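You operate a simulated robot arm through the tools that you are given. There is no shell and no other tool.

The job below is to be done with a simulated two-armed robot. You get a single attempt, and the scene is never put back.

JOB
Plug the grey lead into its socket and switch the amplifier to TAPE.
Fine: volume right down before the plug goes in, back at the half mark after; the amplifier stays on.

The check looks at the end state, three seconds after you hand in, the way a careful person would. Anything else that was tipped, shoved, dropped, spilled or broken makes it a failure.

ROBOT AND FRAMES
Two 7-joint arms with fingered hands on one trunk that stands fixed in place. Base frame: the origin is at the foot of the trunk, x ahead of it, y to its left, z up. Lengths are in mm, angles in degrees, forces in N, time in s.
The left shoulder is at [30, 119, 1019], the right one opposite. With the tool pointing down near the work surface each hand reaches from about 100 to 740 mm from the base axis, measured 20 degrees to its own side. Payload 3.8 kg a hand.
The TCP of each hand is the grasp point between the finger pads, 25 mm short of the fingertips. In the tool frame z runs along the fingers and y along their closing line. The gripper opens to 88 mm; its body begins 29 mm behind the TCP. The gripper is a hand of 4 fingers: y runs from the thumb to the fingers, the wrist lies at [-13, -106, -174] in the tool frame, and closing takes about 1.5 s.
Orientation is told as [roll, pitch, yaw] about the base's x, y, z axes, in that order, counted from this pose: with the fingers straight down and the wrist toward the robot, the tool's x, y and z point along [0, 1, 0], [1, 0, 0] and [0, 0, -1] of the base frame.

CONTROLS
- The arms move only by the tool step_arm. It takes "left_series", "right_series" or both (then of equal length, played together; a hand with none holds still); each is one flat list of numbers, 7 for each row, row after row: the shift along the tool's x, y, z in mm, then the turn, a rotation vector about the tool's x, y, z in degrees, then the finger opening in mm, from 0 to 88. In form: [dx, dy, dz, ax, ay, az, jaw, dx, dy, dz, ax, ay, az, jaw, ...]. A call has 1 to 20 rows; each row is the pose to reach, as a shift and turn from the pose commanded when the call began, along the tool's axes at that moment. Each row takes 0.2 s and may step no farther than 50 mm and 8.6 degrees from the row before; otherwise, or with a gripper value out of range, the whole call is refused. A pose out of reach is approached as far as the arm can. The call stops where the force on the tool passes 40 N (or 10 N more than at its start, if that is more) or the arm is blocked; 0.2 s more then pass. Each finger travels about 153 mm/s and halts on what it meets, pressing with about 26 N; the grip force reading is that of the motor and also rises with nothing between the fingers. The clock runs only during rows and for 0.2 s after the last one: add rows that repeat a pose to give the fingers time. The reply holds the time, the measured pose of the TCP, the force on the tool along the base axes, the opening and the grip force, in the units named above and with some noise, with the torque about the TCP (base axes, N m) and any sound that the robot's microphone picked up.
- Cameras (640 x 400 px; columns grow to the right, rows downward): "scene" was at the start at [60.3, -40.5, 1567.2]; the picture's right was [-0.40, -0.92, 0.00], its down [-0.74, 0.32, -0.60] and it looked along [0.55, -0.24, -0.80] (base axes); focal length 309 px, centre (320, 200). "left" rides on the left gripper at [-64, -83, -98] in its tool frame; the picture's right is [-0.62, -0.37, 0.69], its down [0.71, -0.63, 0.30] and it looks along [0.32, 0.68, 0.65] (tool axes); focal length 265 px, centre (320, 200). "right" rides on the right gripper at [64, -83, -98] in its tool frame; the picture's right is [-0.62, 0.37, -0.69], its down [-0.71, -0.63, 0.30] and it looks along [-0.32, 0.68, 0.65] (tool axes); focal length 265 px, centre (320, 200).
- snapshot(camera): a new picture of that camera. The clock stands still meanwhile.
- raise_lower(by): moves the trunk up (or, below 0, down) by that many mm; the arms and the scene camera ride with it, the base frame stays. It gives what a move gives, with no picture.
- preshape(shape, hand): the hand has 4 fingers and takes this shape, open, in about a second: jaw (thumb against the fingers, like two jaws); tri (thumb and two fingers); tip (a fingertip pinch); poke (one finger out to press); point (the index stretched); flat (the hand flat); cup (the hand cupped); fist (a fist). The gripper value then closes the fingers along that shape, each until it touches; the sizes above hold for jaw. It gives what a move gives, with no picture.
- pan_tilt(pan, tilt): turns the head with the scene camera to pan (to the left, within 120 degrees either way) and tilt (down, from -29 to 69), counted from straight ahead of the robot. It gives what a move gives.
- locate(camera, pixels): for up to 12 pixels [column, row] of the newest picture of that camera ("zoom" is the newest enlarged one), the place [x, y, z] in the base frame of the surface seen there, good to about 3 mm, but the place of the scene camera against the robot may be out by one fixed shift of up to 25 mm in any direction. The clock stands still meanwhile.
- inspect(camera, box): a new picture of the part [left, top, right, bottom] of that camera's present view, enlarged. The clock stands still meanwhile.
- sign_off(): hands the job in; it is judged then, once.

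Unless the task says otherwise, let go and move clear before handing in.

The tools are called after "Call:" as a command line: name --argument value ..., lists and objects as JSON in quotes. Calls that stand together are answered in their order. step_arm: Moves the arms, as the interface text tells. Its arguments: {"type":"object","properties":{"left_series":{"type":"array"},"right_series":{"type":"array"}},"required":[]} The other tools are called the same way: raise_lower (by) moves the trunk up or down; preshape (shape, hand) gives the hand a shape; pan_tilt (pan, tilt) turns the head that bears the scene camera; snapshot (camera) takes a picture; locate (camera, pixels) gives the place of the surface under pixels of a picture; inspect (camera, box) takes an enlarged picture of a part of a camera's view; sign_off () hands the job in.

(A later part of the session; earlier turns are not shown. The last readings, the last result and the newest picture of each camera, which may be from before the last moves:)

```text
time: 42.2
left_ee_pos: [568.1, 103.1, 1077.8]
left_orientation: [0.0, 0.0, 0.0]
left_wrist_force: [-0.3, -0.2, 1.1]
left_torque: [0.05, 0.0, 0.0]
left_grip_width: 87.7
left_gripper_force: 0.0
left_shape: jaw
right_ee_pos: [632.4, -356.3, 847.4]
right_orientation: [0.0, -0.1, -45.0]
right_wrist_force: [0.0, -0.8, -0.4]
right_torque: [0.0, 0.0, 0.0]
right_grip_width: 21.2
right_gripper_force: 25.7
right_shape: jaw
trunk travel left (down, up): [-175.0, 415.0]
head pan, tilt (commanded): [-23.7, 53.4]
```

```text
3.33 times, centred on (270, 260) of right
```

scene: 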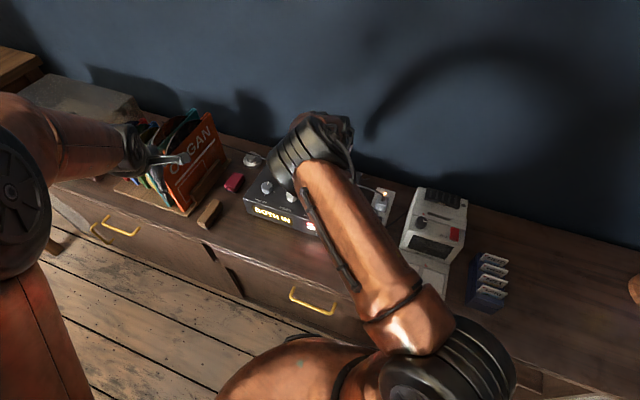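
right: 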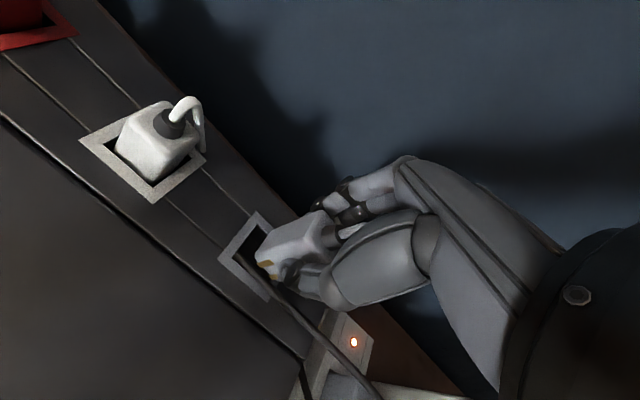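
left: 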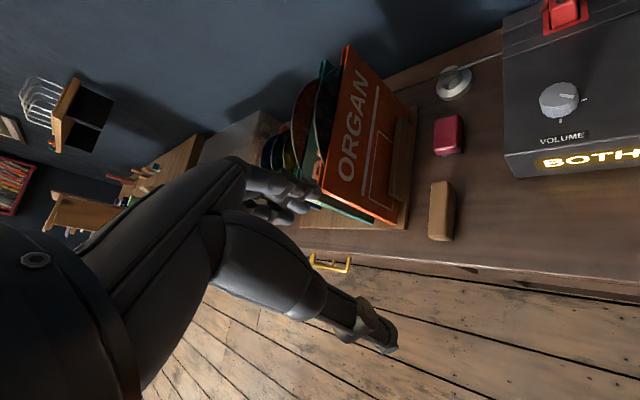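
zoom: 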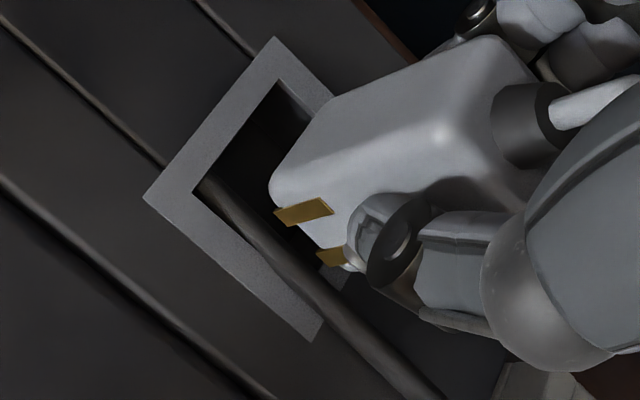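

The reported TCP moved about 8 mm sideways when I asked for 3, so the earlier reading was taken while the arm was still settling. I will hold still for a moment, and then measure plug and socket again.

Call:
step_arm --right_series '[0, 0, 0, 0, 0, 0, 18, 0, 0, 0, 0, 0, 0, 18, 0, 0, 0, 0, 0, 0, 18]'

Call:
inspect --camera "right" --box '[210, 205, 300, 305]'

```text
time: 43.0
left_ee_pos: [567.2, 103.9, 1077.0]
left_orientation: [0.1, 0.0, 0.0]
left_wrist_force: [-0.1, -0.3, 0.0]
left_torque: [-0.03, -0.03, -0.01]
left_grip_width: 87.8
left_gripper_force: 0.0
left_shape: jaw
right_ee_pos: [631.5, -356.4, 848.8]
right_orientation: [0.0, 0.1, -45.0]
right_wrist_force: [-0.1, 0.6, -0.5]
right_torque: [0.02, -0.03, -0.02]
right_grip_width: 21.3
right_gripper_force: 26.3
right_shape: jaw
trunk travel left (down, up): [-175.0, 415.0]
head pan, tilt (commanded): [-23.7, 53.4]
```

```text
4.00 times, centred on (255, 255) of right
```

zoom: 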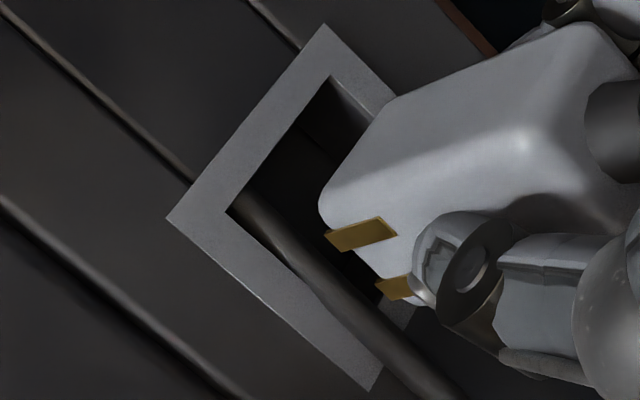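

Call:
locate --camera "zoom" --pixels '[[205, 176], [250, 122], [290, 72], [365, 70], [215, 258], [265, 298], [320, 343], [400, 320], [430, 120], [500, 90], [390, 215], [440, 190]]'

```text
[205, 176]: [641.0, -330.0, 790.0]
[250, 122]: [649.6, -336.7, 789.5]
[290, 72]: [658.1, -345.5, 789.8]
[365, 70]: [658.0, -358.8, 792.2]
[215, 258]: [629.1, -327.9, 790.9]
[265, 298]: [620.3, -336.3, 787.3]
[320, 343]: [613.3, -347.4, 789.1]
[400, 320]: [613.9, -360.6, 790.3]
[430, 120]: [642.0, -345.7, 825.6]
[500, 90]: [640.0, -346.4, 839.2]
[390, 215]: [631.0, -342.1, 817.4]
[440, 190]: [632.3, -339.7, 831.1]
```

Held still, the plug's centre reads about 4.5 mm too far right and 1.4 mm too far back of the socket's. I will shift by that much at the same height and measure again.

Call:
step_arm --right_series '[2, -0.7, 0, 0, 0, 0, 18, 4.5, -1.4, 0, 0, 0, 0, 18, 4.5, -1.4, 0, 0, 0, 0, 18, 4.5, -1.4, 0, 0, 0, 0, 18, 4.5, -1.4, 0, 0, 0, 0, 18]'

Call:
inspect --camera "right" --box '[210, 205, 300, 305]'

Call:
locate --camera "zoom" --pixels '[[205, 176], [250, 122], [290, 72], [365, 70], [215, 258], [265, 298], [320, 343], [400, 130], [430, 120], [500, 90], [390, 215], [440, 190]]'

```text
time: 44.2
left_ee_pos: [568.2, 102.1, 1077.1]
left_orientation: [0.0, 0.0, 0.0]
left_wrist_force: [0.2, -0.7, -0.8]
left_torque: [-0.01, 0.0, 0.03]
left_grip_width: 87.5
left_gripper_force: 0.0
left_shape: jaw
right_ee_pos: [634.6, -350.0, 847.6]
right_orientation: [0.0, -0.1, -45.0]
right_wrist_force: [0.6, -0.3, -1.3]
right_torque: [0.0, -0.01, 0.03]
right_grip_width: 21.3
right_gripper_force: 26.3
right_shape: jaw
trunk travel left (down, up): [-175.0, 415.0]
head pan, tilt (commanded): [-23.7, 53.4]
```

```text
4.00 times, centred on (255, 255) of right
```

zoom: 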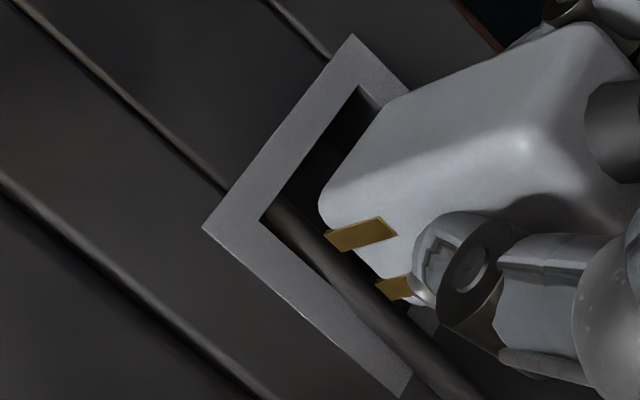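

```text
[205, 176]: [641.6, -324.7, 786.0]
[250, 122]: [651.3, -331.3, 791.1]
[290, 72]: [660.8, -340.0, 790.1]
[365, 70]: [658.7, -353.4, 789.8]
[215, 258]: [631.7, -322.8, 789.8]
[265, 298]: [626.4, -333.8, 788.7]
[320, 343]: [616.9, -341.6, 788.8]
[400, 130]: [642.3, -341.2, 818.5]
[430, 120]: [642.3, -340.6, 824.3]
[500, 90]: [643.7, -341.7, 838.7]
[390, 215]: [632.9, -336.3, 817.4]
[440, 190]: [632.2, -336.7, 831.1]
```

The plug now reads at about the socket's centre, within 1 mm. The frame has moved in the view, so I will take its edges again from this pose.

Call:
locate --camera "zoom" --pixels '[[242, 180], [282, 128], [322, 76], [378, 63], [392, 77], [250, 265], [300, 307], [350, 349], [268, 218], [358, 92], [415, 330], [330, 270]]'

Call:
inspect --camera "scene" --box '[300, 120, 400, 220]'

```text
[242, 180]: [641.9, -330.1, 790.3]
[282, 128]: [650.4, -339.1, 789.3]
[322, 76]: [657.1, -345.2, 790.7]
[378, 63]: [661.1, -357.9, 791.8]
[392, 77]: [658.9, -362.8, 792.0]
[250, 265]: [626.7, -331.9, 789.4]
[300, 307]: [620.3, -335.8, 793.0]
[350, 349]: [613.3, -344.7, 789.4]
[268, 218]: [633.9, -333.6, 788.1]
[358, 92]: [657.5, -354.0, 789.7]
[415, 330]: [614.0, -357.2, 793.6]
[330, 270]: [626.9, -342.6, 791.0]
```

```text
4.00 times, centred on (350, 170) of scene
```

zoom: 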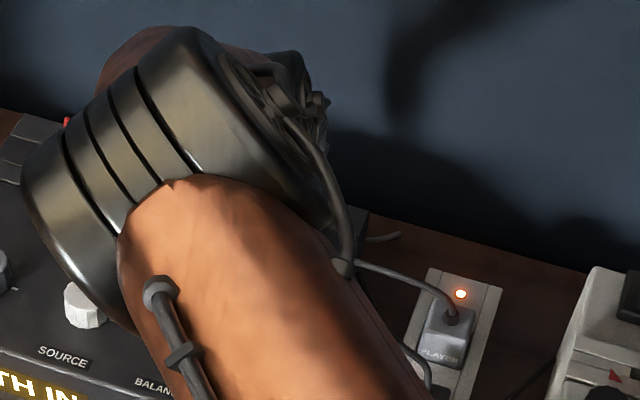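

The frame edges again give a centre about 1 mm right and 1 mm back of the plug's present position. I will make that small correction and lower 8 mm to just above the opening.

Call:
step_arm --right_series '[-0.5, 0.5, 0, 0, 0, 0, 18, -1, 1, 3, 0, 0, 0, 18, -1, 1, 8, 0, 0, 0, 18, -1, 1, 8, 0, 0, 0, 18, -1, 1, 8, 0, 0, 0, 18]'

Call:
inspect --camera "right" --box '[215, 200, 305, 300]'

```text
time: 45.4
left_ee_pos: [568.7, 103.6, 1078.3]
left_orientation: [0.0, 0.1, 0.0]
left_wrist_force: [0.1, 0.0, -0.7]
left_torque: [0.01, 0.0, -0.03]
left_grip_width: 87.7
left_gripper_force: 0.1
left_shape: jaw
right_ee_pos: [634.5, -352.7, 839.7]
right_orientation: [0.1, 0.0, -45.0]
right_wrist_force: [-0.9, 0.6, -1.7]
right_torque: [-0.01, -0.02, -0.04]
right_grip_width: 21.4
right_gripper_force: 26.0
right_shape: jaw
trunk travel left (down, up): [-175.0, 415.0]
head pan, tilt (commanded): [-23.7, 53.4]
```

```text
4.00 times, centred on (260, 250) of right
```

zoom: 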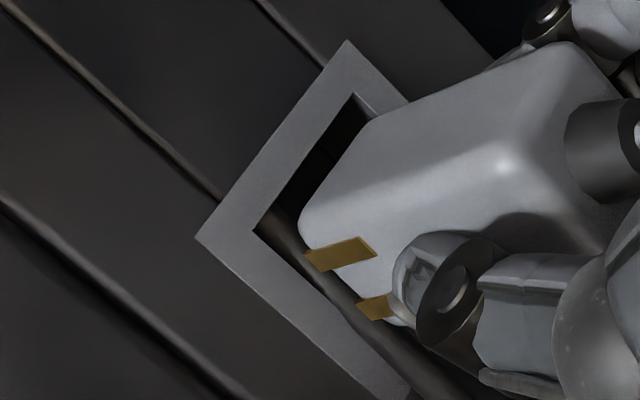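

The plug's lower corner (300, 220) shows just inside the opening's corner (255, 232). I will locate these edges to judge the remaining clearances.

Call:
locate --camera "zoom" --pixels '[[306, 220], [345, 165], [330, 232], [250, 232], [298, 163], [345, 95], [300, 275], [350, 318], [380, 145], [420, 220], [480, 110], [450, 200]]'

```text
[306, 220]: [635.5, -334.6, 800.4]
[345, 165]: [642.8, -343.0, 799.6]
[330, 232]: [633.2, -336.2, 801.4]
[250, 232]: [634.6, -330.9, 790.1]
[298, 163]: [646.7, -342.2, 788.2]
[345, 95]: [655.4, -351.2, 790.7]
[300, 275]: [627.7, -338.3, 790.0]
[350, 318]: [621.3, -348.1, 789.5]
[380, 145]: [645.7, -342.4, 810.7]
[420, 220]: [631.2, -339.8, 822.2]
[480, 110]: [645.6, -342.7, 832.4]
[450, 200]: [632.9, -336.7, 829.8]
```

By measurement the plug and socket centres agree within about 0.5 mm. I will lower slowly by 9 mm and watch the force for a catch on the rim.

Call:
step_arm --right_series '[0, 0, 2, 0, 0, 0, 18, 0, 0, 4, 0, 0, 0, 18, 0, 0, 6, 0, 0, 0, 18, 0, 0, 8, 0, 0, 0, 18, 0, 0, 9, 0, 0, 0, 18]'

Call:
inspect --camera "right" --box '[215, 200, 305, 300]'

```text
time: 46.6
left_ee_pos: [566.8, 103.4, 1077.3]
left_orientation: [-0.1, 0.1, 0.0]
left_wrist_force: [-0.2, -0.2, 0.2]
left_torque: [0.01, 0.0, 0.0]
left_grip_width: 87.7
left_gripper_force: 0.1
left_shape: jaw
right_ee_pos: [634.0, -351.0, 833.0]
right_orientation: [0.0, -0.3, -45.1]
right_wrist_force: [0.3, -0.1, 11.0]
right_torque: [0.07, 0.09, 0.01]
right_grip_width: 22.7
right_gripper_force: 26.2
right_shape: jaw
trunk travel left (down, up): [-175.0, 415.0]
head pan, tilt (commanded): [-23.7, 53.4]
```

```text
4.00 times, centred on (260, 250) of right
```

zoom: 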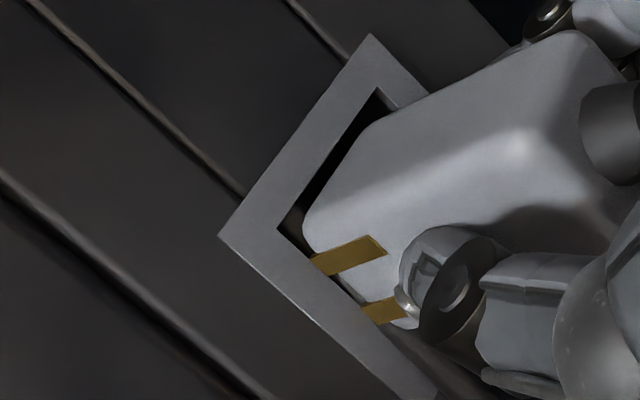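

The wrist feels 11 N upward, and the torque puts the contact about 10 mm to the front of the TCP. The gold contacts are landing on the front rim at (312, 262). I will back up 5 mm, move 2 mm toward the back, and look again.

Call:
step_arm --right_series '[0, 0, -3, 0, 0, 0, 18, 0, 0, -6, 0, 0, 0, 18, 0, 1, -6, 0, 0, 0, 18, 0, 2, -6, 0, 0, 0, 18, 0, 2, -6, 0, 0, 0, 18]'

Call:
inspect --camera "right" --box '[215, 200, 305, 300]'

```text
time: 47.8
left_ee_pos: [567.6, 103.3, 1077.6]
left_orientation: [0.0, -0.1, -0.1]
left_wrist_force: [0.9, 0.2, 0.1]
left_torque: [0.01, 0.01, -0.02]
left_grip_width: 87.8
left_gripper_force: 0.1
left_shape: jaw
right_ee_pos: [635.5, -351.8, 837.3]
right_orientation: [0.0, 0.0, -45.0]
right_wrist_force: [-0.5, -0.1, -0.4]
right_torque: [0.02, -0.04, 0.01]
right_grip_width: 22.2
right_gripper_force: 25.5
right_shape: jaw
trunk travel left (down, up): [-175.0, 415.0]
head pan, tilt (commanded): [-23.7, 53.4]
```

```text
4.00 times, centred on (260, 250) of right
```

zoom: 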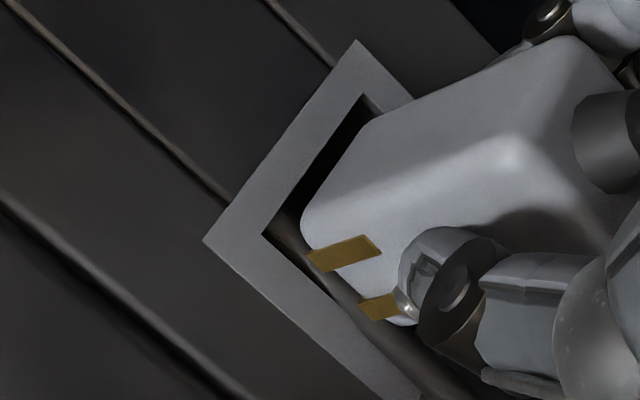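

The contacts now show inside the front rim at (310, 258). I will check from the plug's faces that it has not tilted or slid in the grip.

Call:
locate --camera "zoom" --pixels '[[350, 165], [400, 140], [480, 105], [430, 120], [345, 225], [420, 205], [480, 190], [315, 262], [500, 165], [570, 45], [258, 237], [303, 165]]'

```text
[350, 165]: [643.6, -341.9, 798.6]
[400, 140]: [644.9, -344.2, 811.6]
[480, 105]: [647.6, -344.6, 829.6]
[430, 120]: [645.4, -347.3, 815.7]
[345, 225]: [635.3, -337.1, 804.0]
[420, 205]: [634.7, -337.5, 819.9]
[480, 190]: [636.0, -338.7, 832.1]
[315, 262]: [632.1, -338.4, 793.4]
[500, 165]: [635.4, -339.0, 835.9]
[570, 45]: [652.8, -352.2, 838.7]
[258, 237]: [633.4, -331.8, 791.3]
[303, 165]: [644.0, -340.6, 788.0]
```

Faces and contacts measure about 1–3 mm inside the opening on each side, with little tilt. I will lower again slowly by 10 mm.

Call:
step_arm --right_series '[0, 0, 2, 0, 0, 0, 18, 0, 0, 4, 0, 0, 0, 18, 0, 0, 6, 0, 0, 0, 18, 0, 0, 8, 0, 0, 0, 18, 0, 0, 10, 0, 0, 0, 18]'

Call:
inspect --camera "right" --box '[215, 200, 305, 300]'

```text
time: 49.0
left_ee_pos: [568.5, 103.7, 1077.1]
left_orientation: [0.0, 0.0, 0.0]
left_wrist_force: [0.1, 0.8, 0.6]
left_torque: [0.02, 0.02, 0.03]
left_grip_width: 87.6
left_gripper_force: 0.0
left_shape: jaw
right_ee_pos: [634.2, -351.8, 826.0]
right_orientation: [-0.1, 0.0, -45.0]
right_wrist_force: [1.1, -0.3, -0.6]
right_torque: [-0.02, -0.04, 0.02]
right_grip_width: 22.3
right_gripper_force: 26.5
right_shape: jaw
trunk travel left (down, up): [-175.0, 415.0]
head pan, tilt (commanded): [-23.7, 53.4]
```

```text
4.00 times, centred on (260, 250) of right
```

zoom: 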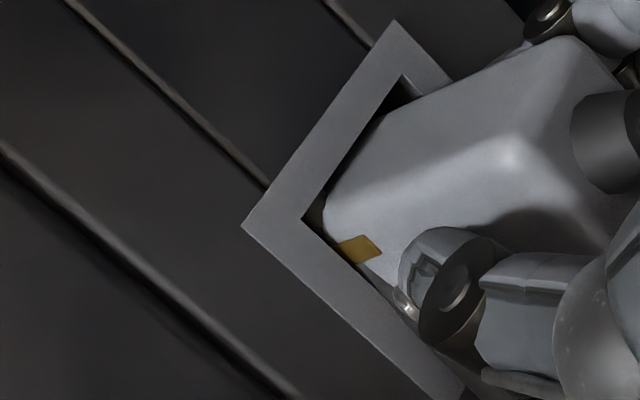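

The plug has entered the socket with no force, and the contacts are sinking below the rim at (360, 248). I will continue down another 9 mm in small steps.

Call:
step_arm --right_series '[0, 0, 2, 0, 0, 0, 18, 0, 0, 4, 0, 0, 0, 18, 0, 0, 6, 0, 0, 0, 18, 0, 0, 8, 0, 0, 0, 18, 0, 0, 9, 0, 0, 0, 18]'

Call:
inspect --camera "right" --box '[215, 200, 305, 300]'

Call:
snapshot --camera "scene"

```text
time: 50.2
left_ee_pos: [569.3, 103.8, 1078.3]
left_orientation: [0.0, 0.0, 0.0]
left_wrist_force: [0.3, 0.3, -0.5]
left_torque: [-0.01, 0.01, -0.01]
left_grip_width: 87.6
left_gripper_force: 0.1
left_shape: jaw
right_ee_pos: [634.8, -353.3, 817.6]
right_orientation: [0.0, 0.1, -45.0]
right_wrist_force: [-1.4, -0.5, -0.7]
right_torque: [0.01, 0.02, 0.02]
right_grip_width: 22.2
right_gripper_force: 26.3
right_shape: jaw
trunk travel left (down, up): [-175.0, 415.0]
head pan, tilt (commanded): [-23.7, 53.4]
```

```text
4.00 times, centred on (260, 250) of right
```

zoom: 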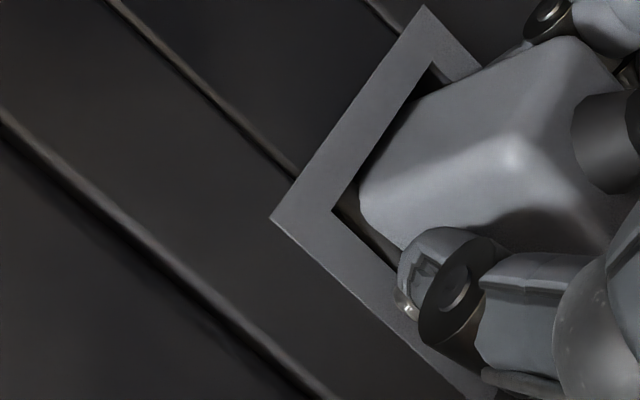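

```text
taken
```

scene: 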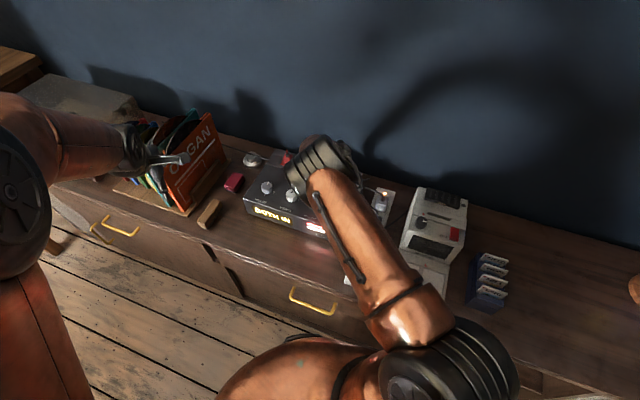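

The hand is at z 817.6 with no contact force, and the contacts are fully below the rim. I will compare the plug's top height with the white plug's and read the display.

Call:
inspect --camera "scene" --box '[240, 180, 350, 260]'

Call:
inspect --camera "right" --box '[100, 60, 320, 300]'

Call:
snapshot --camera "right"

```text
5.00 times, centred on (295, 220) of scene
```

zoom: 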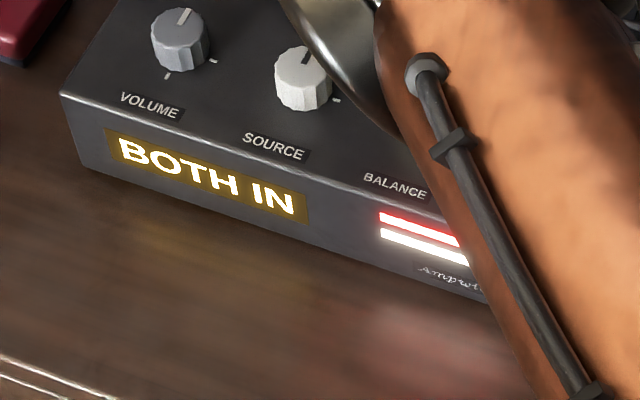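

```text
1.67 times, centred on (210, 180) of right
```

zoom: 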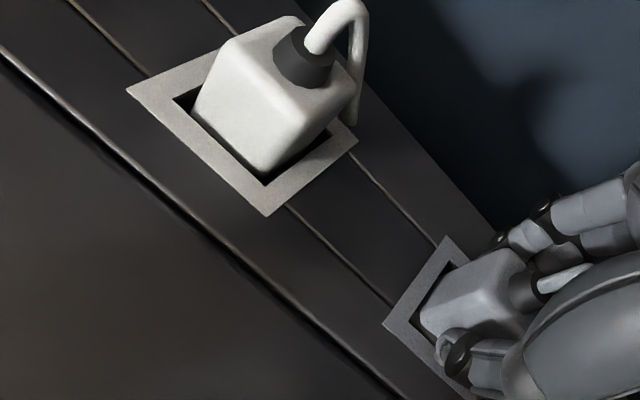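

```text
taken
```

right: 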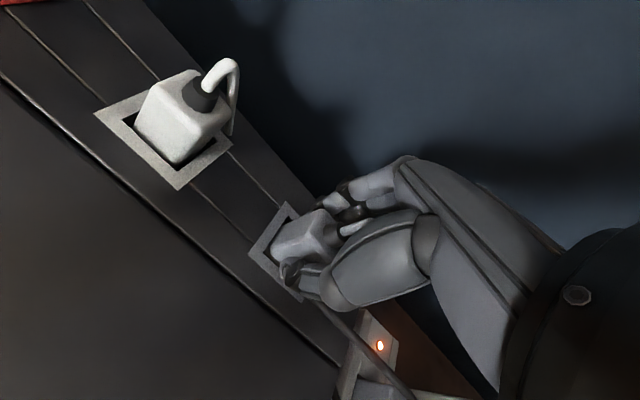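

Call:
locate --camera "right" --pixels '[[185, 85], [175, 95], [215, 120], [190, 120], [307, 238], [315, 220], [300, 232], [320, 228], [262, 240], [150, 130]]'

```text
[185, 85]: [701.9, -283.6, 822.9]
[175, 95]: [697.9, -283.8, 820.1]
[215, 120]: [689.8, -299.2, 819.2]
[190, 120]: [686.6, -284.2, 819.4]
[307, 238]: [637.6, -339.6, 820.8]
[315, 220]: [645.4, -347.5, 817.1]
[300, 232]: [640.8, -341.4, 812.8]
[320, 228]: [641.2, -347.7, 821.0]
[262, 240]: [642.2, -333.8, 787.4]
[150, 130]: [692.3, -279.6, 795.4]
```

The white plug's top is at z ≈ 820 and the grey one's at z ≈ 821, so it is nearly home. I will press down 1 mm at a time to feel the bottom.

Call:
step_arm --right_series '[0, 0, 0.7, 0, 0, 0, 18, 0, 0, 1.4, 0, 0, 0, 18, 0, 0, 2, 0, 0, 0, 18, 0, 0, 2, 0, 0, 0, 18]'

Call:
inspect --camera "scene" --box '[240, 180, 350, 260]'

```text
time: 51.2
left_ee_pos: [567.0, 101.8, 1078.0]
left_orientation: [0.0, 0.0, 0.0]
left_wrist_force: [0.0, 0.0, 0.0]
left_torque: [0.01, -0.02, 0.0]
left_grip_width: 87.4
left_gripper_force: 0.0
left_shape: jaw
right_ee_pos: [635.6, -354.2, 816.6]
right_orientation: [0.0, 0.0, -45.0]
right_wrist_force: [0.4, 0.6, 0.7]
right_torque: [-0.05, 0.0, 0.01]
right_grip_width: 22.6
right_gripper_force: 25.8
right_shape: jaw
trunk travel left (down, up): [-175.0, 415.0]
head pan, tilt (commanded): [-23.7, 53.4]
```

```text
5.00 times, centred on (295, 220) of scene
```

zoom: 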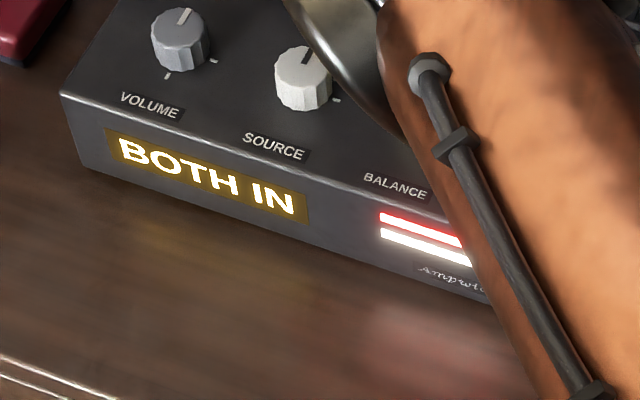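

There is still no resistance at z ≈ 816. I will continue another 2.5 mm in small steps.

Call:
step_arm --right_series '[0, 0, 0.8, 0, 0, 0, 18, 0, 0, 1.6, 0, 0, 0, 18, 0, 0, 2.5, 0, 0, 0, 18, 0, 0, 2.5, 0, 0, 0, 18]'

Call:
inspect --camera "right" --box '[215, 180, 325, 310]'

```text
time: 52.2
left_ee_pos: [566.9, 102.9, 1077.9]
left_orientation: [0.1, 0.0, -0.1]
left_wrist_force: [0.6, -0.1, 0.5]
left_torque: [0.0, 0.0, -0.02]
left_grip_width: 87.8
left_gripper_force: 0.0
left_shape: jaw
right_ee_pos: [635.4, -352.8, 814.7]
right_orientation: [0.1, -0.3, -45.1]
right_wrist_force: [0.4, -1.0, 17.0]
right_torque: [-0.17, -0.23, -0.01]
right_grip_width: 22.6
right_gripper_force: 25.7
right_shape: jaw
trunk travel left (down, up): [-175.0, 415.0]
head pan, tilt (commanded): [-23.7, 53.4]
```

```text
3.08 times, centred on (270, 245) of right
```

zoom: 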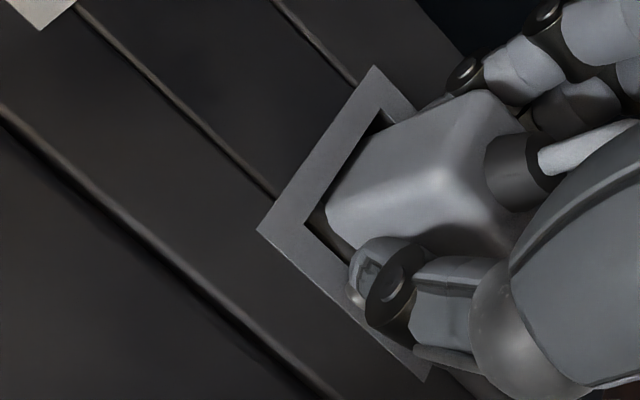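

Now 17 N appears, and the torque places it about 17 mm behind the TCP, so the rear fingertips are touching the amplifier top. I will ease up 1.5 mm, open, and rise to check how deep the plug sits.

Call:
step_arm --right_series '[0, 0, -0.8, 0, 0, 0, 18, 0, 0, -1.5, 0, 0, 0, 18, 0, 0, -1.5, 0, 0, 0, 30, 0, 0, -1.5, 0, 0, 0, 45, 0, 0, -1.5, 0, 0, 0, 56, 0, 0, -1.5, 0, 0, 0, 56, 0, 0, -1.5, 0, 0, 0, 56]'

Call:
inspect --camera "right" --box '[215, 180, 325, 310]'

```text
time: 53.8
left_ee_pos: [566.6, 104.2, 1078.8]
left_orientation: [0.0, -0.1, 0.0]
left_wrist_force: [-0.3, 1.1, -0.8]
left_torque: [-0.02, -0.01, 0.01]
left_grip_width: 87.9
left_gripper_force: 0.0
left_shape: jaw
right_ee_pos: [636.1, -351.2, 815.5]
right_orientation: [0.0, -0.1, -45.0]
right_wrist_force: [1.1, 0.6, 14.3]
right_torque: [0.09, -0.03, 0.01]
right_grip_width: 50.6
right_gripper_force: 0.2
right_shape: jaw
trunk travel left (down, up): [-175.0, 415.0]
head pan, tilt (commanded): [-23.7, 53.4]
```

```text
3.08 times, centred on (270, 245) of right
```

zoom: 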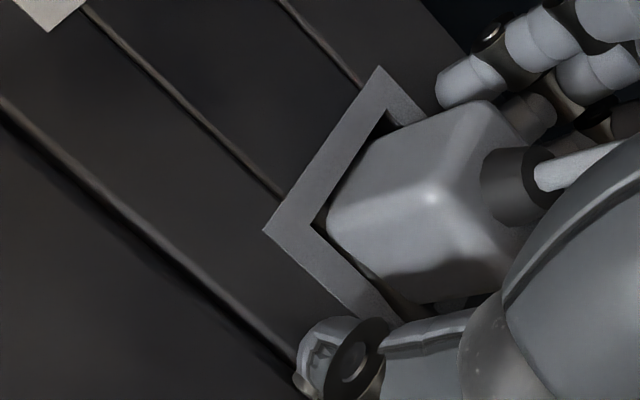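

Upward force of 14 N remains because the open fingertips still brush the amplifier top. I will rise straight up now.

Call:
step_arm --right_series '[0, 0, -4, 0, 0, 0, 56, 0, 0, -10, 0, 0, 0, 56, 0, 0, -22, 0, 0, 0, 56, 0, 0, -40, 0, 0, 0, 60, 0, 0, -60, 0, 0, 0, 60, 0, 0, -80, 0, 0, 0, 60, 0, 0, -80, 0, 0, 0, 60]'

Call:
snapshot --camera "right"

Call:
inspect --camera "right" --box '[180, 220, 280, 320]'

```text
time: 55.4
left_ee_pos: [568.0, 102.6, 1077.5]
left_orientation: [-0.1, 0.1, 0.0]
left_wrist_force: [0.2, 0.5, -0.1]
left_torque: [-0.04, -0.01, -0.04]
left_grip_width: 87.6
left_gripper_force: 0.0
left_shape: jaw
right_ee_pos: [635.0, -352.3, 895.2]
right_orientation: [0.0, 0.1, -45.0]
right_wrist_force: [0.4, 0.2, -0.1]
right_torque: [-0.03, 0.0, 0.02]
right_grip_width: 59.6
right_gripper_force: 0.0
right_shape: jaw
trunk travel left (down, up): [-175.0, 415.0]
head pan, tilt (commanded): [-23.7, 53.4]
```

```text
taken
```

right: 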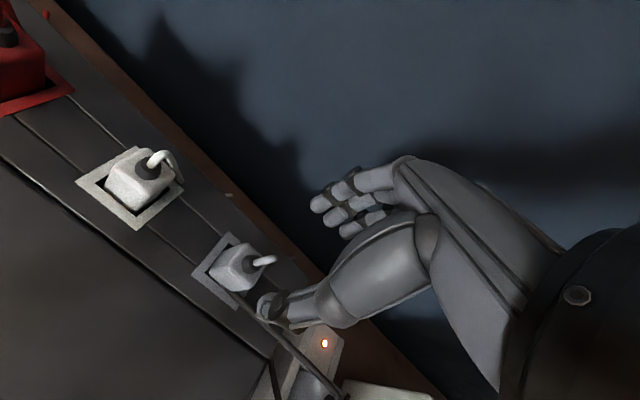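

```text
4.00 times, centred on (230, 270) of right
```

zoom: 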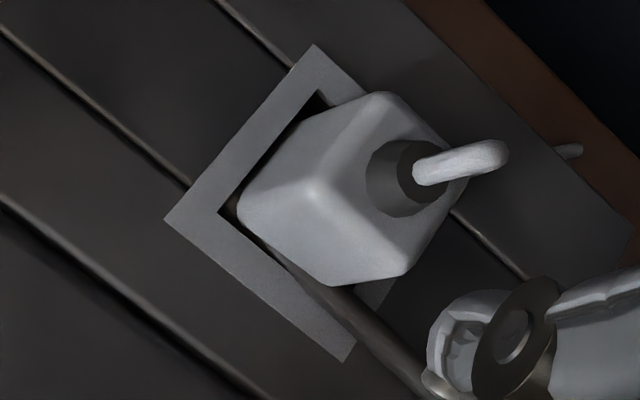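

The grey plug stands upright in its socket. I will compare its top height with the white and red plugs' tops.

Call:
locate --camera "zoom" --pixels '[[325, 190], [345, 150], [370, 250], [385, 108], [440, 230], [270, 180], [290, 250], [350, 130], [400, 260]]'

Call:
locate --camera "right" --pixels '[[137, 172], [135, 180], [160, 188], [145, 155], [123, 168], [237, 262], [240, 275], [228, 262]]'

Call:
inspect --camera "scene" --box '[225, 140, 395, 290]'

```text
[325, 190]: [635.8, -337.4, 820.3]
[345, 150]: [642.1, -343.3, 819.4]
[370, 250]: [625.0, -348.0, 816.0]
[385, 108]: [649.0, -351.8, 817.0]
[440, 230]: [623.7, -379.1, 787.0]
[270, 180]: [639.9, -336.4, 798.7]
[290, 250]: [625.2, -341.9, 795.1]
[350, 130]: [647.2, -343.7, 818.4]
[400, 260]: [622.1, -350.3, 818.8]
```

```text
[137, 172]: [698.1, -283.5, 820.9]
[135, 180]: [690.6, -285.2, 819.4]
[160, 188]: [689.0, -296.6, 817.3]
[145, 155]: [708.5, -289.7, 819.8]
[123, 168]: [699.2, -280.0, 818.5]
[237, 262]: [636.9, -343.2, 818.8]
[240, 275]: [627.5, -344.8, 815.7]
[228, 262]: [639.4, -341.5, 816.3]
```

```text
2.67 times, centred on (310, 215) of scene
```

zoom: 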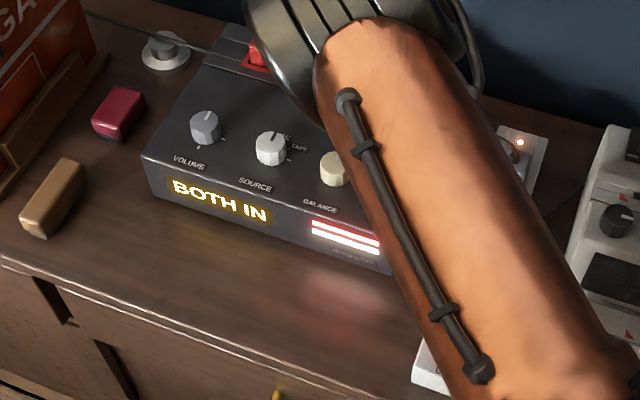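

The grey plug's top (z ≈ 818) is level with the white plug's (z ≈ 819), so it is seated with its contacts facing front. I will move at z ≈ 895 back over the volume knob, turning to yaw +50.

Call:
step_arm --right_series '[15.8, -11.2, -1, 0, 0, -7.9, 60, 31.7, -22.5, -2, 0, 0, -15.8, 60, 47.5, -33.7, -3, 0, 0, -23.7, 60, 63.3, -45, -4, 0, 0, -31.7, 60, 79.2, -56.2, -5, 0, 0, -39.6, 60, 95, -67.4, -5, 0, 0, -47.5, 60, 110.8, -78.7, -5, 0, 0, -55.4, 60, 126.7, -89.9, -5, 0, 0, -63.3, 60, 142.5, -101.2, -5, 0, 0, -71.2, 60, 158.3, -112.4, -5, 0, 0, -79.2, 60, 174.2, -123.7, -5, 0, 0, -87.1, 60, 190, -134.9, -5, 0, 0, -95, 60, 190, -134.9, -5, 0, 0, -95, 60, 190, -134.9, -5, 0, 0, -95, 60]'

Call:
snapshot --camera "right"

Call:
inspect --camera "scene" --box '[225, 140, 395, 290]'

```text
time: 58.4
left_ee_pos: [567.5, 103.4, 1077.4]
left_orientation: [0.1, 0.0, 0.1]
left_wrist_force: [-0.1, -0.9, 0.1]
left_torque: [0.0, -0.01, 0.02]
left_grip_width: 87.6
left_gripper_force: 0.0
left_shape: jaw
right_ee_pos: [676.4, -120.4, 900.1]
right_orientation: [0.0, 0.0, 50.1]
right_wrist_force: [0.0, -0.5, -1.5]
right_torque: [0.02, -0.01, -0.02]
right_grip_width: 59.5
right_gripper_force: 0.1
right_shape: jaw
trunk travel left (down, up): [-175.0, 415.0]
head pan, tilt (commanded): [-23.7, 53.4]
```

```text
taken
```

right: 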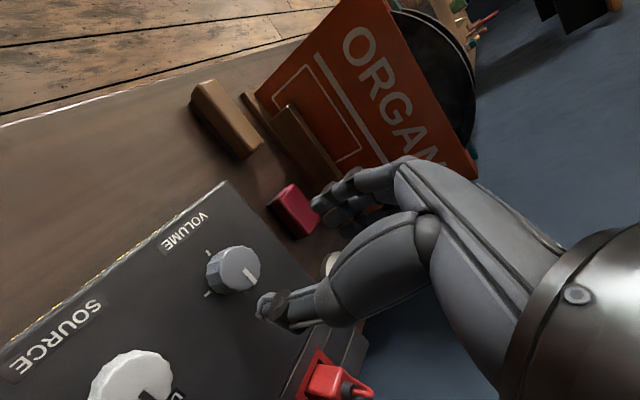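

```text
2.67 times, centred on (310, 215) of scene
```

zoom: 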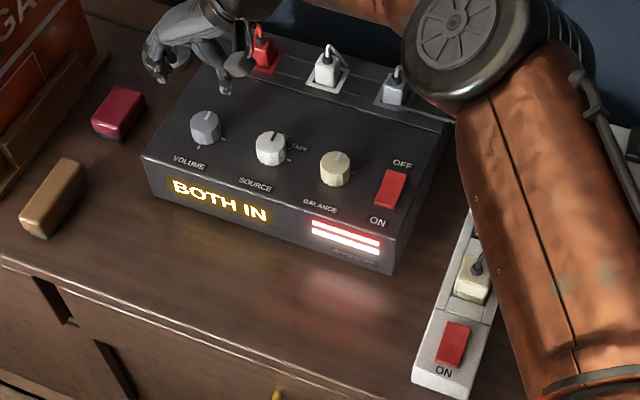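

The volume pointer still points to the back tick, and the grey plug sits in its socket beside the white one. I will re-measure the knob from here in case the amplifier moved.

Call:
inspect --camera "right" --box '[190, 230, 280, 310]'

Call:
locate --camera "right" --pixels '[[208, 252], [207, 293], [245, 289], [234, 265], [248, 276]]'

```text
5.00 times, centred on (235, 270) of right
```

zoom: 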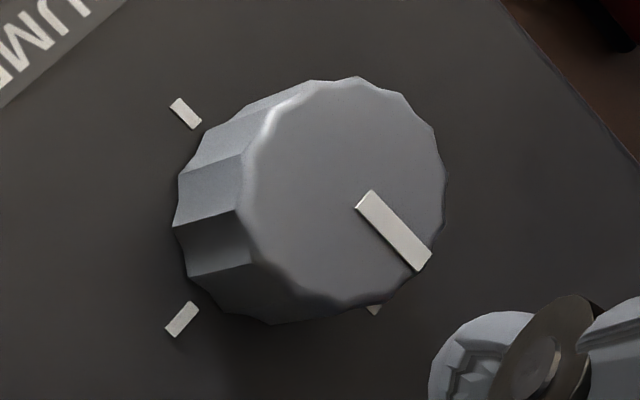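

```text
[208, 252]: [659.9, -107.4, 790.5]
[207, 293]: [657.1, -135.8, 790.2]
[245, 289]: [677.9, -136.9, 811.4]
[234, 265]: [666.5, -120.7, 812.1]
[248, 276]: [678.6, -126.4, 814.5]
```

The ticks are where they were, so the amplifier hasn't moved. I will correct 3 mm and lower onto the volume knob, then close.

Call:
step_arm --right_series '[0.4, -2.7, 15, 0, 0, 0, 60, 0.4, -2.7, 35, 0, 0, 0, 60, 0.4, -2.7, 55, 0, 0, 0, 60, 0.4, -2.7, 72, 0, 0, 0, 60, 0.4, -2.7, 81.5, 0, 0, 0, 60, 0.4, -2.7, 81.5, 0, 0, 0, 60, 0.4, -2.7, 81.5, 0, 0, 0, 60]'

Call:
snapshot --camera "right"

```text
time: 60.0
left_ee_pos: [568.1, 103.3, 1077.0]
left_orientation: [0.0, 0.0, 0.0]
left_wrist_force: [-0.1, 0.0, 0.3]
left_torque: [-0.02, -0.04, 0.0]
left_grip_width: 87.5
left_gripper_force: 0.1
left_shape: jaw
right_ee_pos: [673.4, -123.8, 818.8]
right_orientation: [-0.1, 0.1, 50.0]
right_wrist_force: [-0.7, 1.0, -0.8]
right_torque: [-0.01, -0.02, 0.0]
right_grip_width: 59.7
right_gripper_force: 0.0
right_shape: jaw
trunk travel left (down, up): [-175.0, 415.0]
head pan, tilt (commanded): [-23.7, 53.4]
```

```text
taken
```

right: 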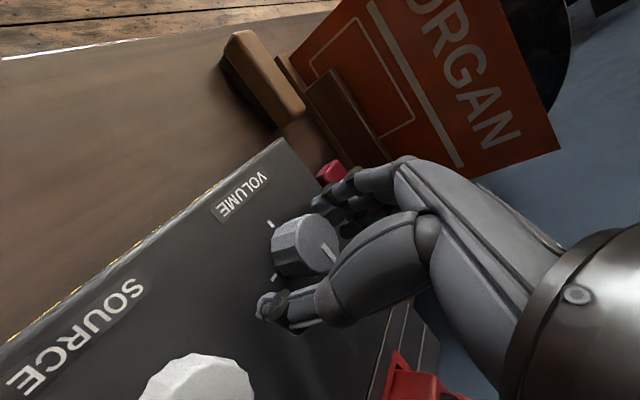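

The hand is centred over the knob at (673, -124, 819). I will close and turn 60° clockwise.

Call:
step_arm --right_series '[0, 0, 0, 0, 0, 0, 40, 0, 0, 0, 0, 0, 0, 28, 0, 0, 0, 0, 0, 0, 24, 0, 0, 0, 0, 0, 0, 24, 0, 0, 0, 0, 0, 0, 24, 0, 0, 0, 0, 0, 0, 24, 0, 0, 0, 0, 0, 6, 24, 0, 0, 0, 0, 0, 12, 24, 0, 0, 0, 0, 0, 18, 24, 0, 0, 0, 0, 0, 24, 24, 0, 0, 0, 0, 0, 30, 24, 0, 0, 0, 0, 0, 36, 24, 0, 0, 0, 0, 0, 42, 24, 0, 0, 0, 0, 0, 48, 24, 0, 0, 0, 0, 0, 54, 24, 0, 0, 0, 0, 0, 60, 24, 0, 0, 0, 0, 0, 60, 24, 0, 0, 0, 0, 0, 60, 24]'

Call:
inspect --camera "right" --box '[250, 195, 350, 295]'

```text
time: 63.8
left_ee_pos: [567.4, 104.4, 1077.3]
left_orientation: [0.0, 0.1, 0.1]
left_wrist_force: [0.1, 0.2, 0.0]
left_torque: [0.02, 0.01, 0.0]
left_grip_width: 87.6
left_gripper_force: 0.2
left_shape: jaw
right_ee_pos: [672.2, -125.0, 817.7]
right_orientation: [0.0, 0.0, -10.0]
right_wrist_force: [-6.5, 8.4, 1.1]
right_torque: [0.15, 0.11, 0.06]
right_grip_width: 26.6
right_gripper_force: 26.1
right_shape: jaw
trunk travel left (down, up): [-175.0, 415.0]
head pan, tilt (commanded): [-23.7, 53.4]
```

```text
4.00 times, centred on (300, 245) of right
```

zoom: 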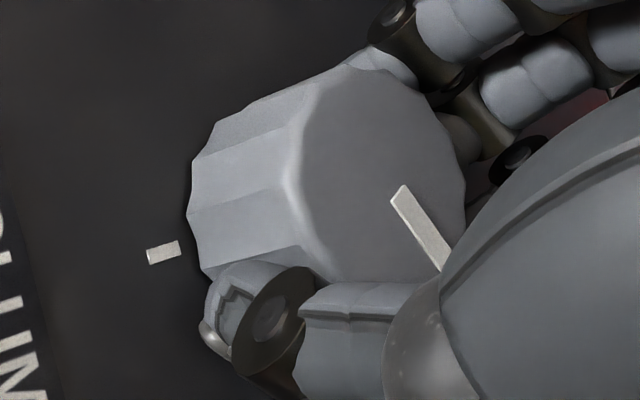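

The knob followed the hand, so the pointer should be near 60°. Some side force (about 10 N) built up, so I will open, which recentres it, swing back to yaw +25 and measure the pointer.

Call:
step_arm --right_series '[0, 0, 0, 0, 0, 0, 45, 0, 0, 0, 0, 0, 0, 60, 0, 0, 0, 0, 0, 0, 60, 0, 0, 0, 0, 0, -7, 60, 0, 0, 0, 0, 0, -14, 60, 0, 0, 0, 0, 0, -21, 60, 0, 0, 0, 0, 0, -28, 60, 0, 0, 0, 0, 0, -35, 60, 0, 0, 0, 0, 0, -35, 60, 0, 0, 0, 0, 0, -35, 60]'

Call:
inspect --camera "right" --box '[250, 195, 350, 295]'

Call:
snapshot --camera "scene"

```text
time: 66.0
left_ee_pos: [568.6, 103.6, 1077.7]
left_orientation: [0.1, 0.0, 0.0]
left_wrist_force: [-0.2, 0.0, 0.7]
left_torque: [-0.04, 0.03, 0.03]
left_grip_width: 87.8
left_gripper_force: 0.1
left_shape: jaw
right_ee_pos: [672.7, -126.3, 818.7]
right_orientation: [0.0, 0.0, 25.2]
right_wrist_force: [0.5, -0.2, -0.8]
right_torque: [0.0, 0.0, -0.03]
right_grip_width: 59.6
right_gripper_force: 0.1
right_shape: jaw
trunk travel left (down, up): [-175.0, 415.0]
head pan, tilt (commanded): [-23.7, 53.4]
```

```text
4.00 times, centred on (300, 245) of right
```

zoom: 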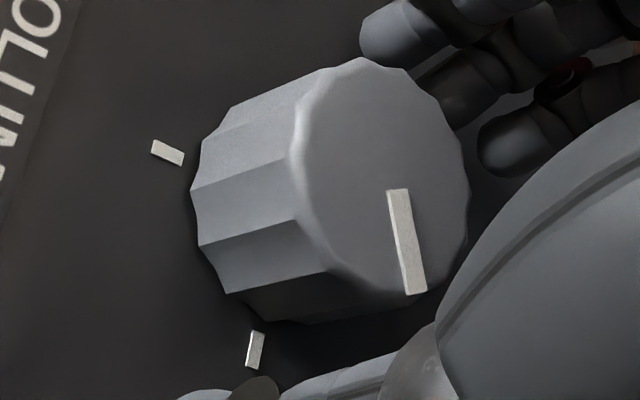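

```text
taken
```

scene: 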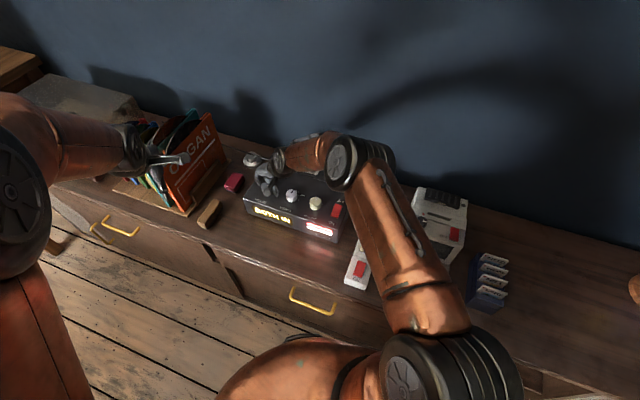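

Call:
locate --camera "zoom" --pixels '[[398, 195], [415, 288], [168, 153], [256, 350]]'

```text
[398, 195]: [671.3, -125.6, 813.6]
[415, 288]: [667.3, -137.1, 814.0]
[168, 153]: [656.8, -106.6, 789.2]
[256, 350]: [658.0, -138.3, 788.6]
```

The pointer reads roughly 62–68°, so about 25° remains to the right tick. I will recentre the hand 2 mm, grip again and turn 25° clockwise.

Call:
step_arm --right_series '[1.4, 1.7, 0, 0, 0, 0, 55, 1.4, 1.7, 0, 0, 0, 0, 40, 1.4, 1.7, 0, 0, 0, 0, 28, 1.4, 1.7, 0, 0, 0, 0, 24, 1.4, 1.7, 0, 0, 0, 0, 24, 1.4, 1.7, 0, 0, 0, 0, 24, 1.4, 1.7, 0, 0, 0, 5, 24, 1.4, 1.7, 0, 0, 0, 10, 24, 1.4, 1.7, 0, 0, 0, 15, 24, 1.4, 1.7, 0, 0, 0, 20, 24, 1.4, 1.7, 0, 0, 0, 25, 24, 1.4, 1.7, 0, 0, 0, 25, 24, 1.4, 1.7, 0, 0, 0, 25, 24]'

Call:
inspect --camera "right" --box '[250, 195, 350, 295]'

```text
time: 68.8
left_ee_pos: [568.0, 103.8, 1078.6]
left_orientation: [-0.1, 0.0, 0.0]
left_wrist_force: [-0.1, -0.1, 0.4]
left_torque: [0.0, -0.04, 0.04]
left_grip_width: 87.8
left_gripper_force: 0.1
left_shape: jaw
right_ee_pos: [672.7, -122.4, 819.8]
right_orientation: [0.0, 0.0, -0.1]
right_wrist_force: [-5.0, 1.2, -1.7]
right_torque: [0.06, 0.07, 0.01]
right_grip_width: 26.5
right_gripper_force: 26.2
right_shape: jaw
trunk travel left (down, up): [-175.0, 415.0]
head pan, tilt (commanded): [-23.7, 53.4]
```

```text
4.00 times, centred on (300, 245) of right
```

zoom: 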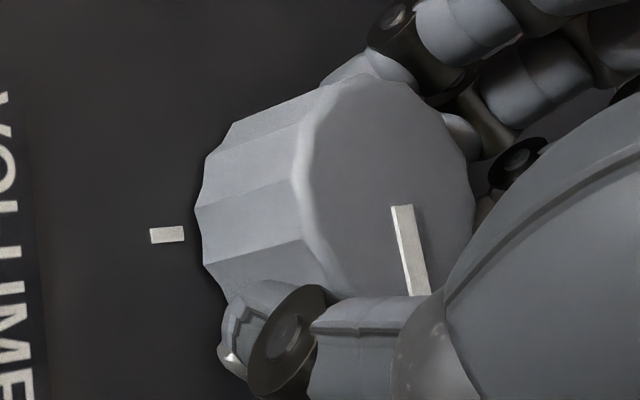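

I will let go, lift to z ≈ 900 and read the pointer against the right tick.

Call:
step_arm --right_series '[0, 0, 0, 0, 0, 0, 45, 0, 0, 0, 0, 0, 0, 60, 0, 0, 0, 0, 0, 0, 60, 0, 0, -15, 0, 0, 0, 60, 0, 0, -40, 0, 0, 0, 60, 0, 0, -80, 0, 0, 0, 60, 0, 0, -100, 0, 0, 0, 60, 0, 0, -100, 0, 0, 0, 60, 0, 0, -100, 0, 0, 0, 60]'

Call:
snapshot --camera "right"

Call:
inspect --camera "right" --box '[190, 220, 280, 310]'

Call:
inspect --camera "scene" --box '[250, 172, 306, 207]'

```text
time: 70.8
left_ee_pos: [567.1, 103.5, 1075.4]
left_orientation: [0.0, 0.0, 0.0]
left_wrist_force: [-0.3, -0.2, 0.1]
left_torque: [-0.01, -0.01, 0.0]
left_grip_width: 87.6
left_gripper_force: 0.2
left_shape: jaw
right_ee_pos: [671.1, -121.4, 918.4]
right_orientation: [0.0, 0.0, -0.1]
right_wrist_force: [0.3, -0.5, 0.7]
right_torque: [-0.02, 0.0, 0.0]
right_grip_width: 59.6
right_gripper_force: 0.0
right_shape: jaw
trunk travel left (down, up): [-175.0, 415.0]
head pan, tilt (commanded): [-23.7, 53.4]
```

```text
taken
```

right: 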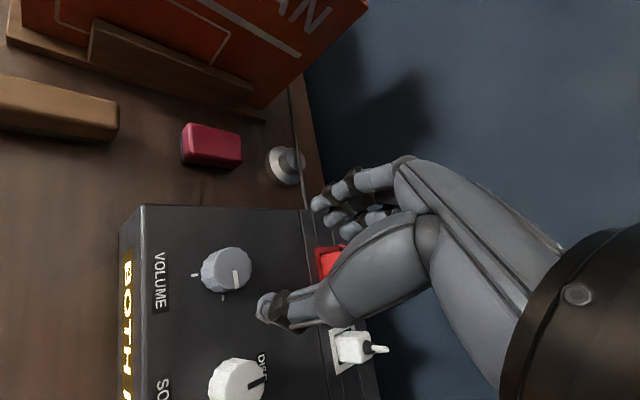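

```text
4.44 times, centred on (235, 265) of right
```

zoom: 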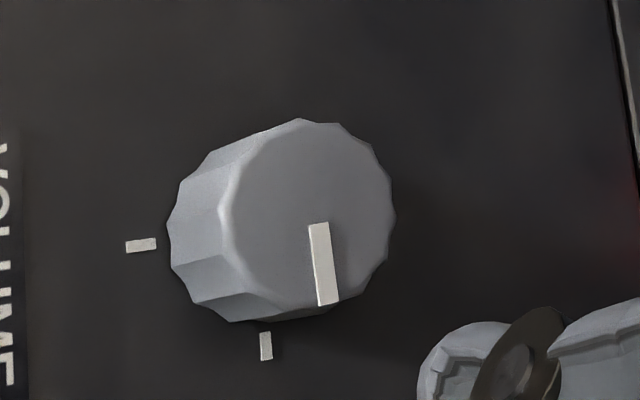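

```text
11.43 times, centred on (278, 190) of scene
```

zoom: 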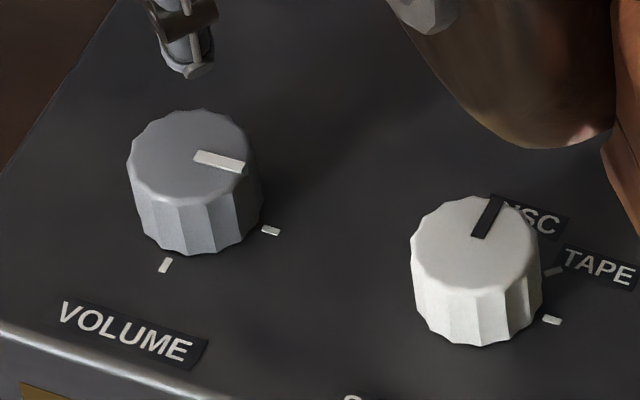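

In the right view the pointer's slant (318,224)→(328,304) matches the right tick's, and in the scene view it matches as well, at about 15° each. I will enlarge the scene view further to confirm the half mark before going on.

Call:
inspect --camera "scene" --box '[259, 180, 279, 197]'

Call:
inspect --camera "right" --box '[215, 245, 265, 305]'

```text
16.00 times, centred on (269, 188) of scene
```

zoom: 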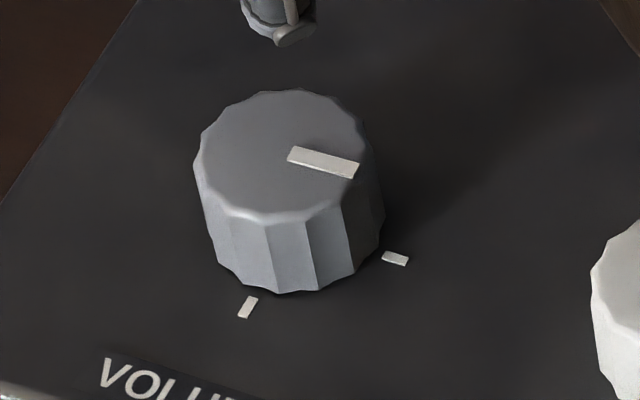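

```text
6.67 times, centred on (240, 275) of right
```

zoom: 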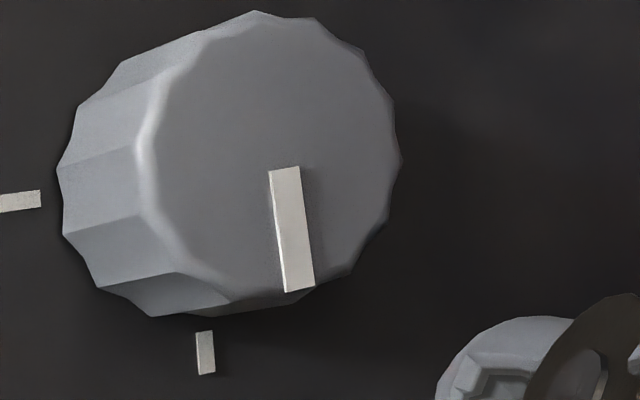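

The pointer agrees with the half mark within about a degree. Next I will move to the source knob at about (613, -183), at yaw +10 and z ≈ 900, and check its centre from there.

Call:
step_arm --right_series '[-20, -20, 6, 0, 0, -4, 60, -40, -40, 12, 0, 0, -8, 60, -61, -58.8, 18, 0, 0, -10, 60, -61, -58.8, 18, 0, 0, -10, 60, -61, -58.8, 18, 0, 0, -10, 60]'

Call:
snapshot --camera "right"

Call:
inspect --camera "right" --box '[185, 225, 285, 315]'

```text
time: 72.0
left_ee_pos: [568.1, 101.9, 1077.0]
left_orientation: [0.1, 0.0, -0.1]
left_wrist_force: [-0.5, 0.0, 0.6]
left_torque: [0.0, -0.01, -0.01]
left_grip_width: 87.6
left_gripper_force: 0.1
left_shape: jaw
right_ee_pos: [613.2, -187.0, 898.0]
right_orientation: [0.0, 0.0, 10.0]
right_wrist_force: [0.0, 0.4, -0.2]
right_torque: [-0.01, 0.0, 0.0]
right_grip_width: 59.8
right_gripper_force: 0.0
right_shape: jaw
trunk travel left (down, up): [-175.0, 415.0]
head pan, tilt (commanded): [-23.7, 53.4]
```

```text
taken
```

right: 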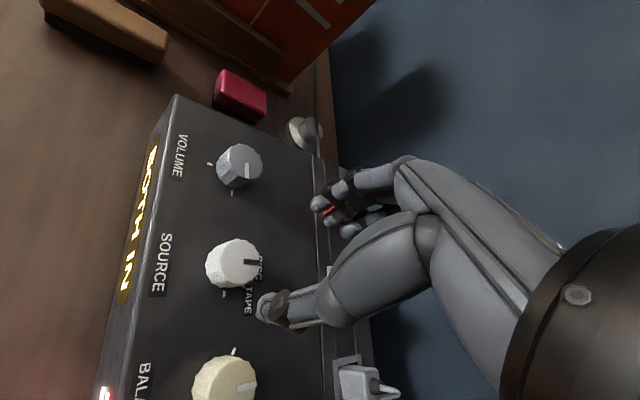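

```text
4.44 times, centred on (235, 270) of right
```

zoom: 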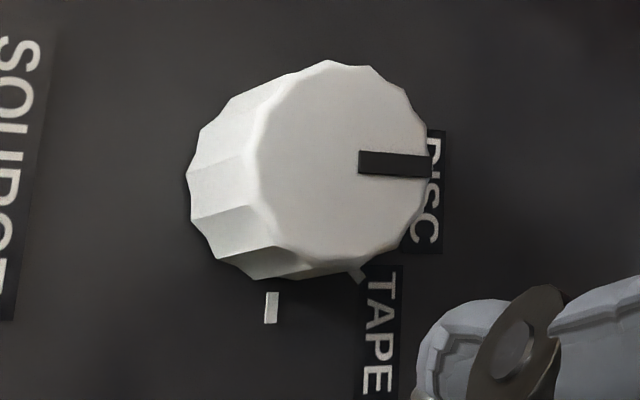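

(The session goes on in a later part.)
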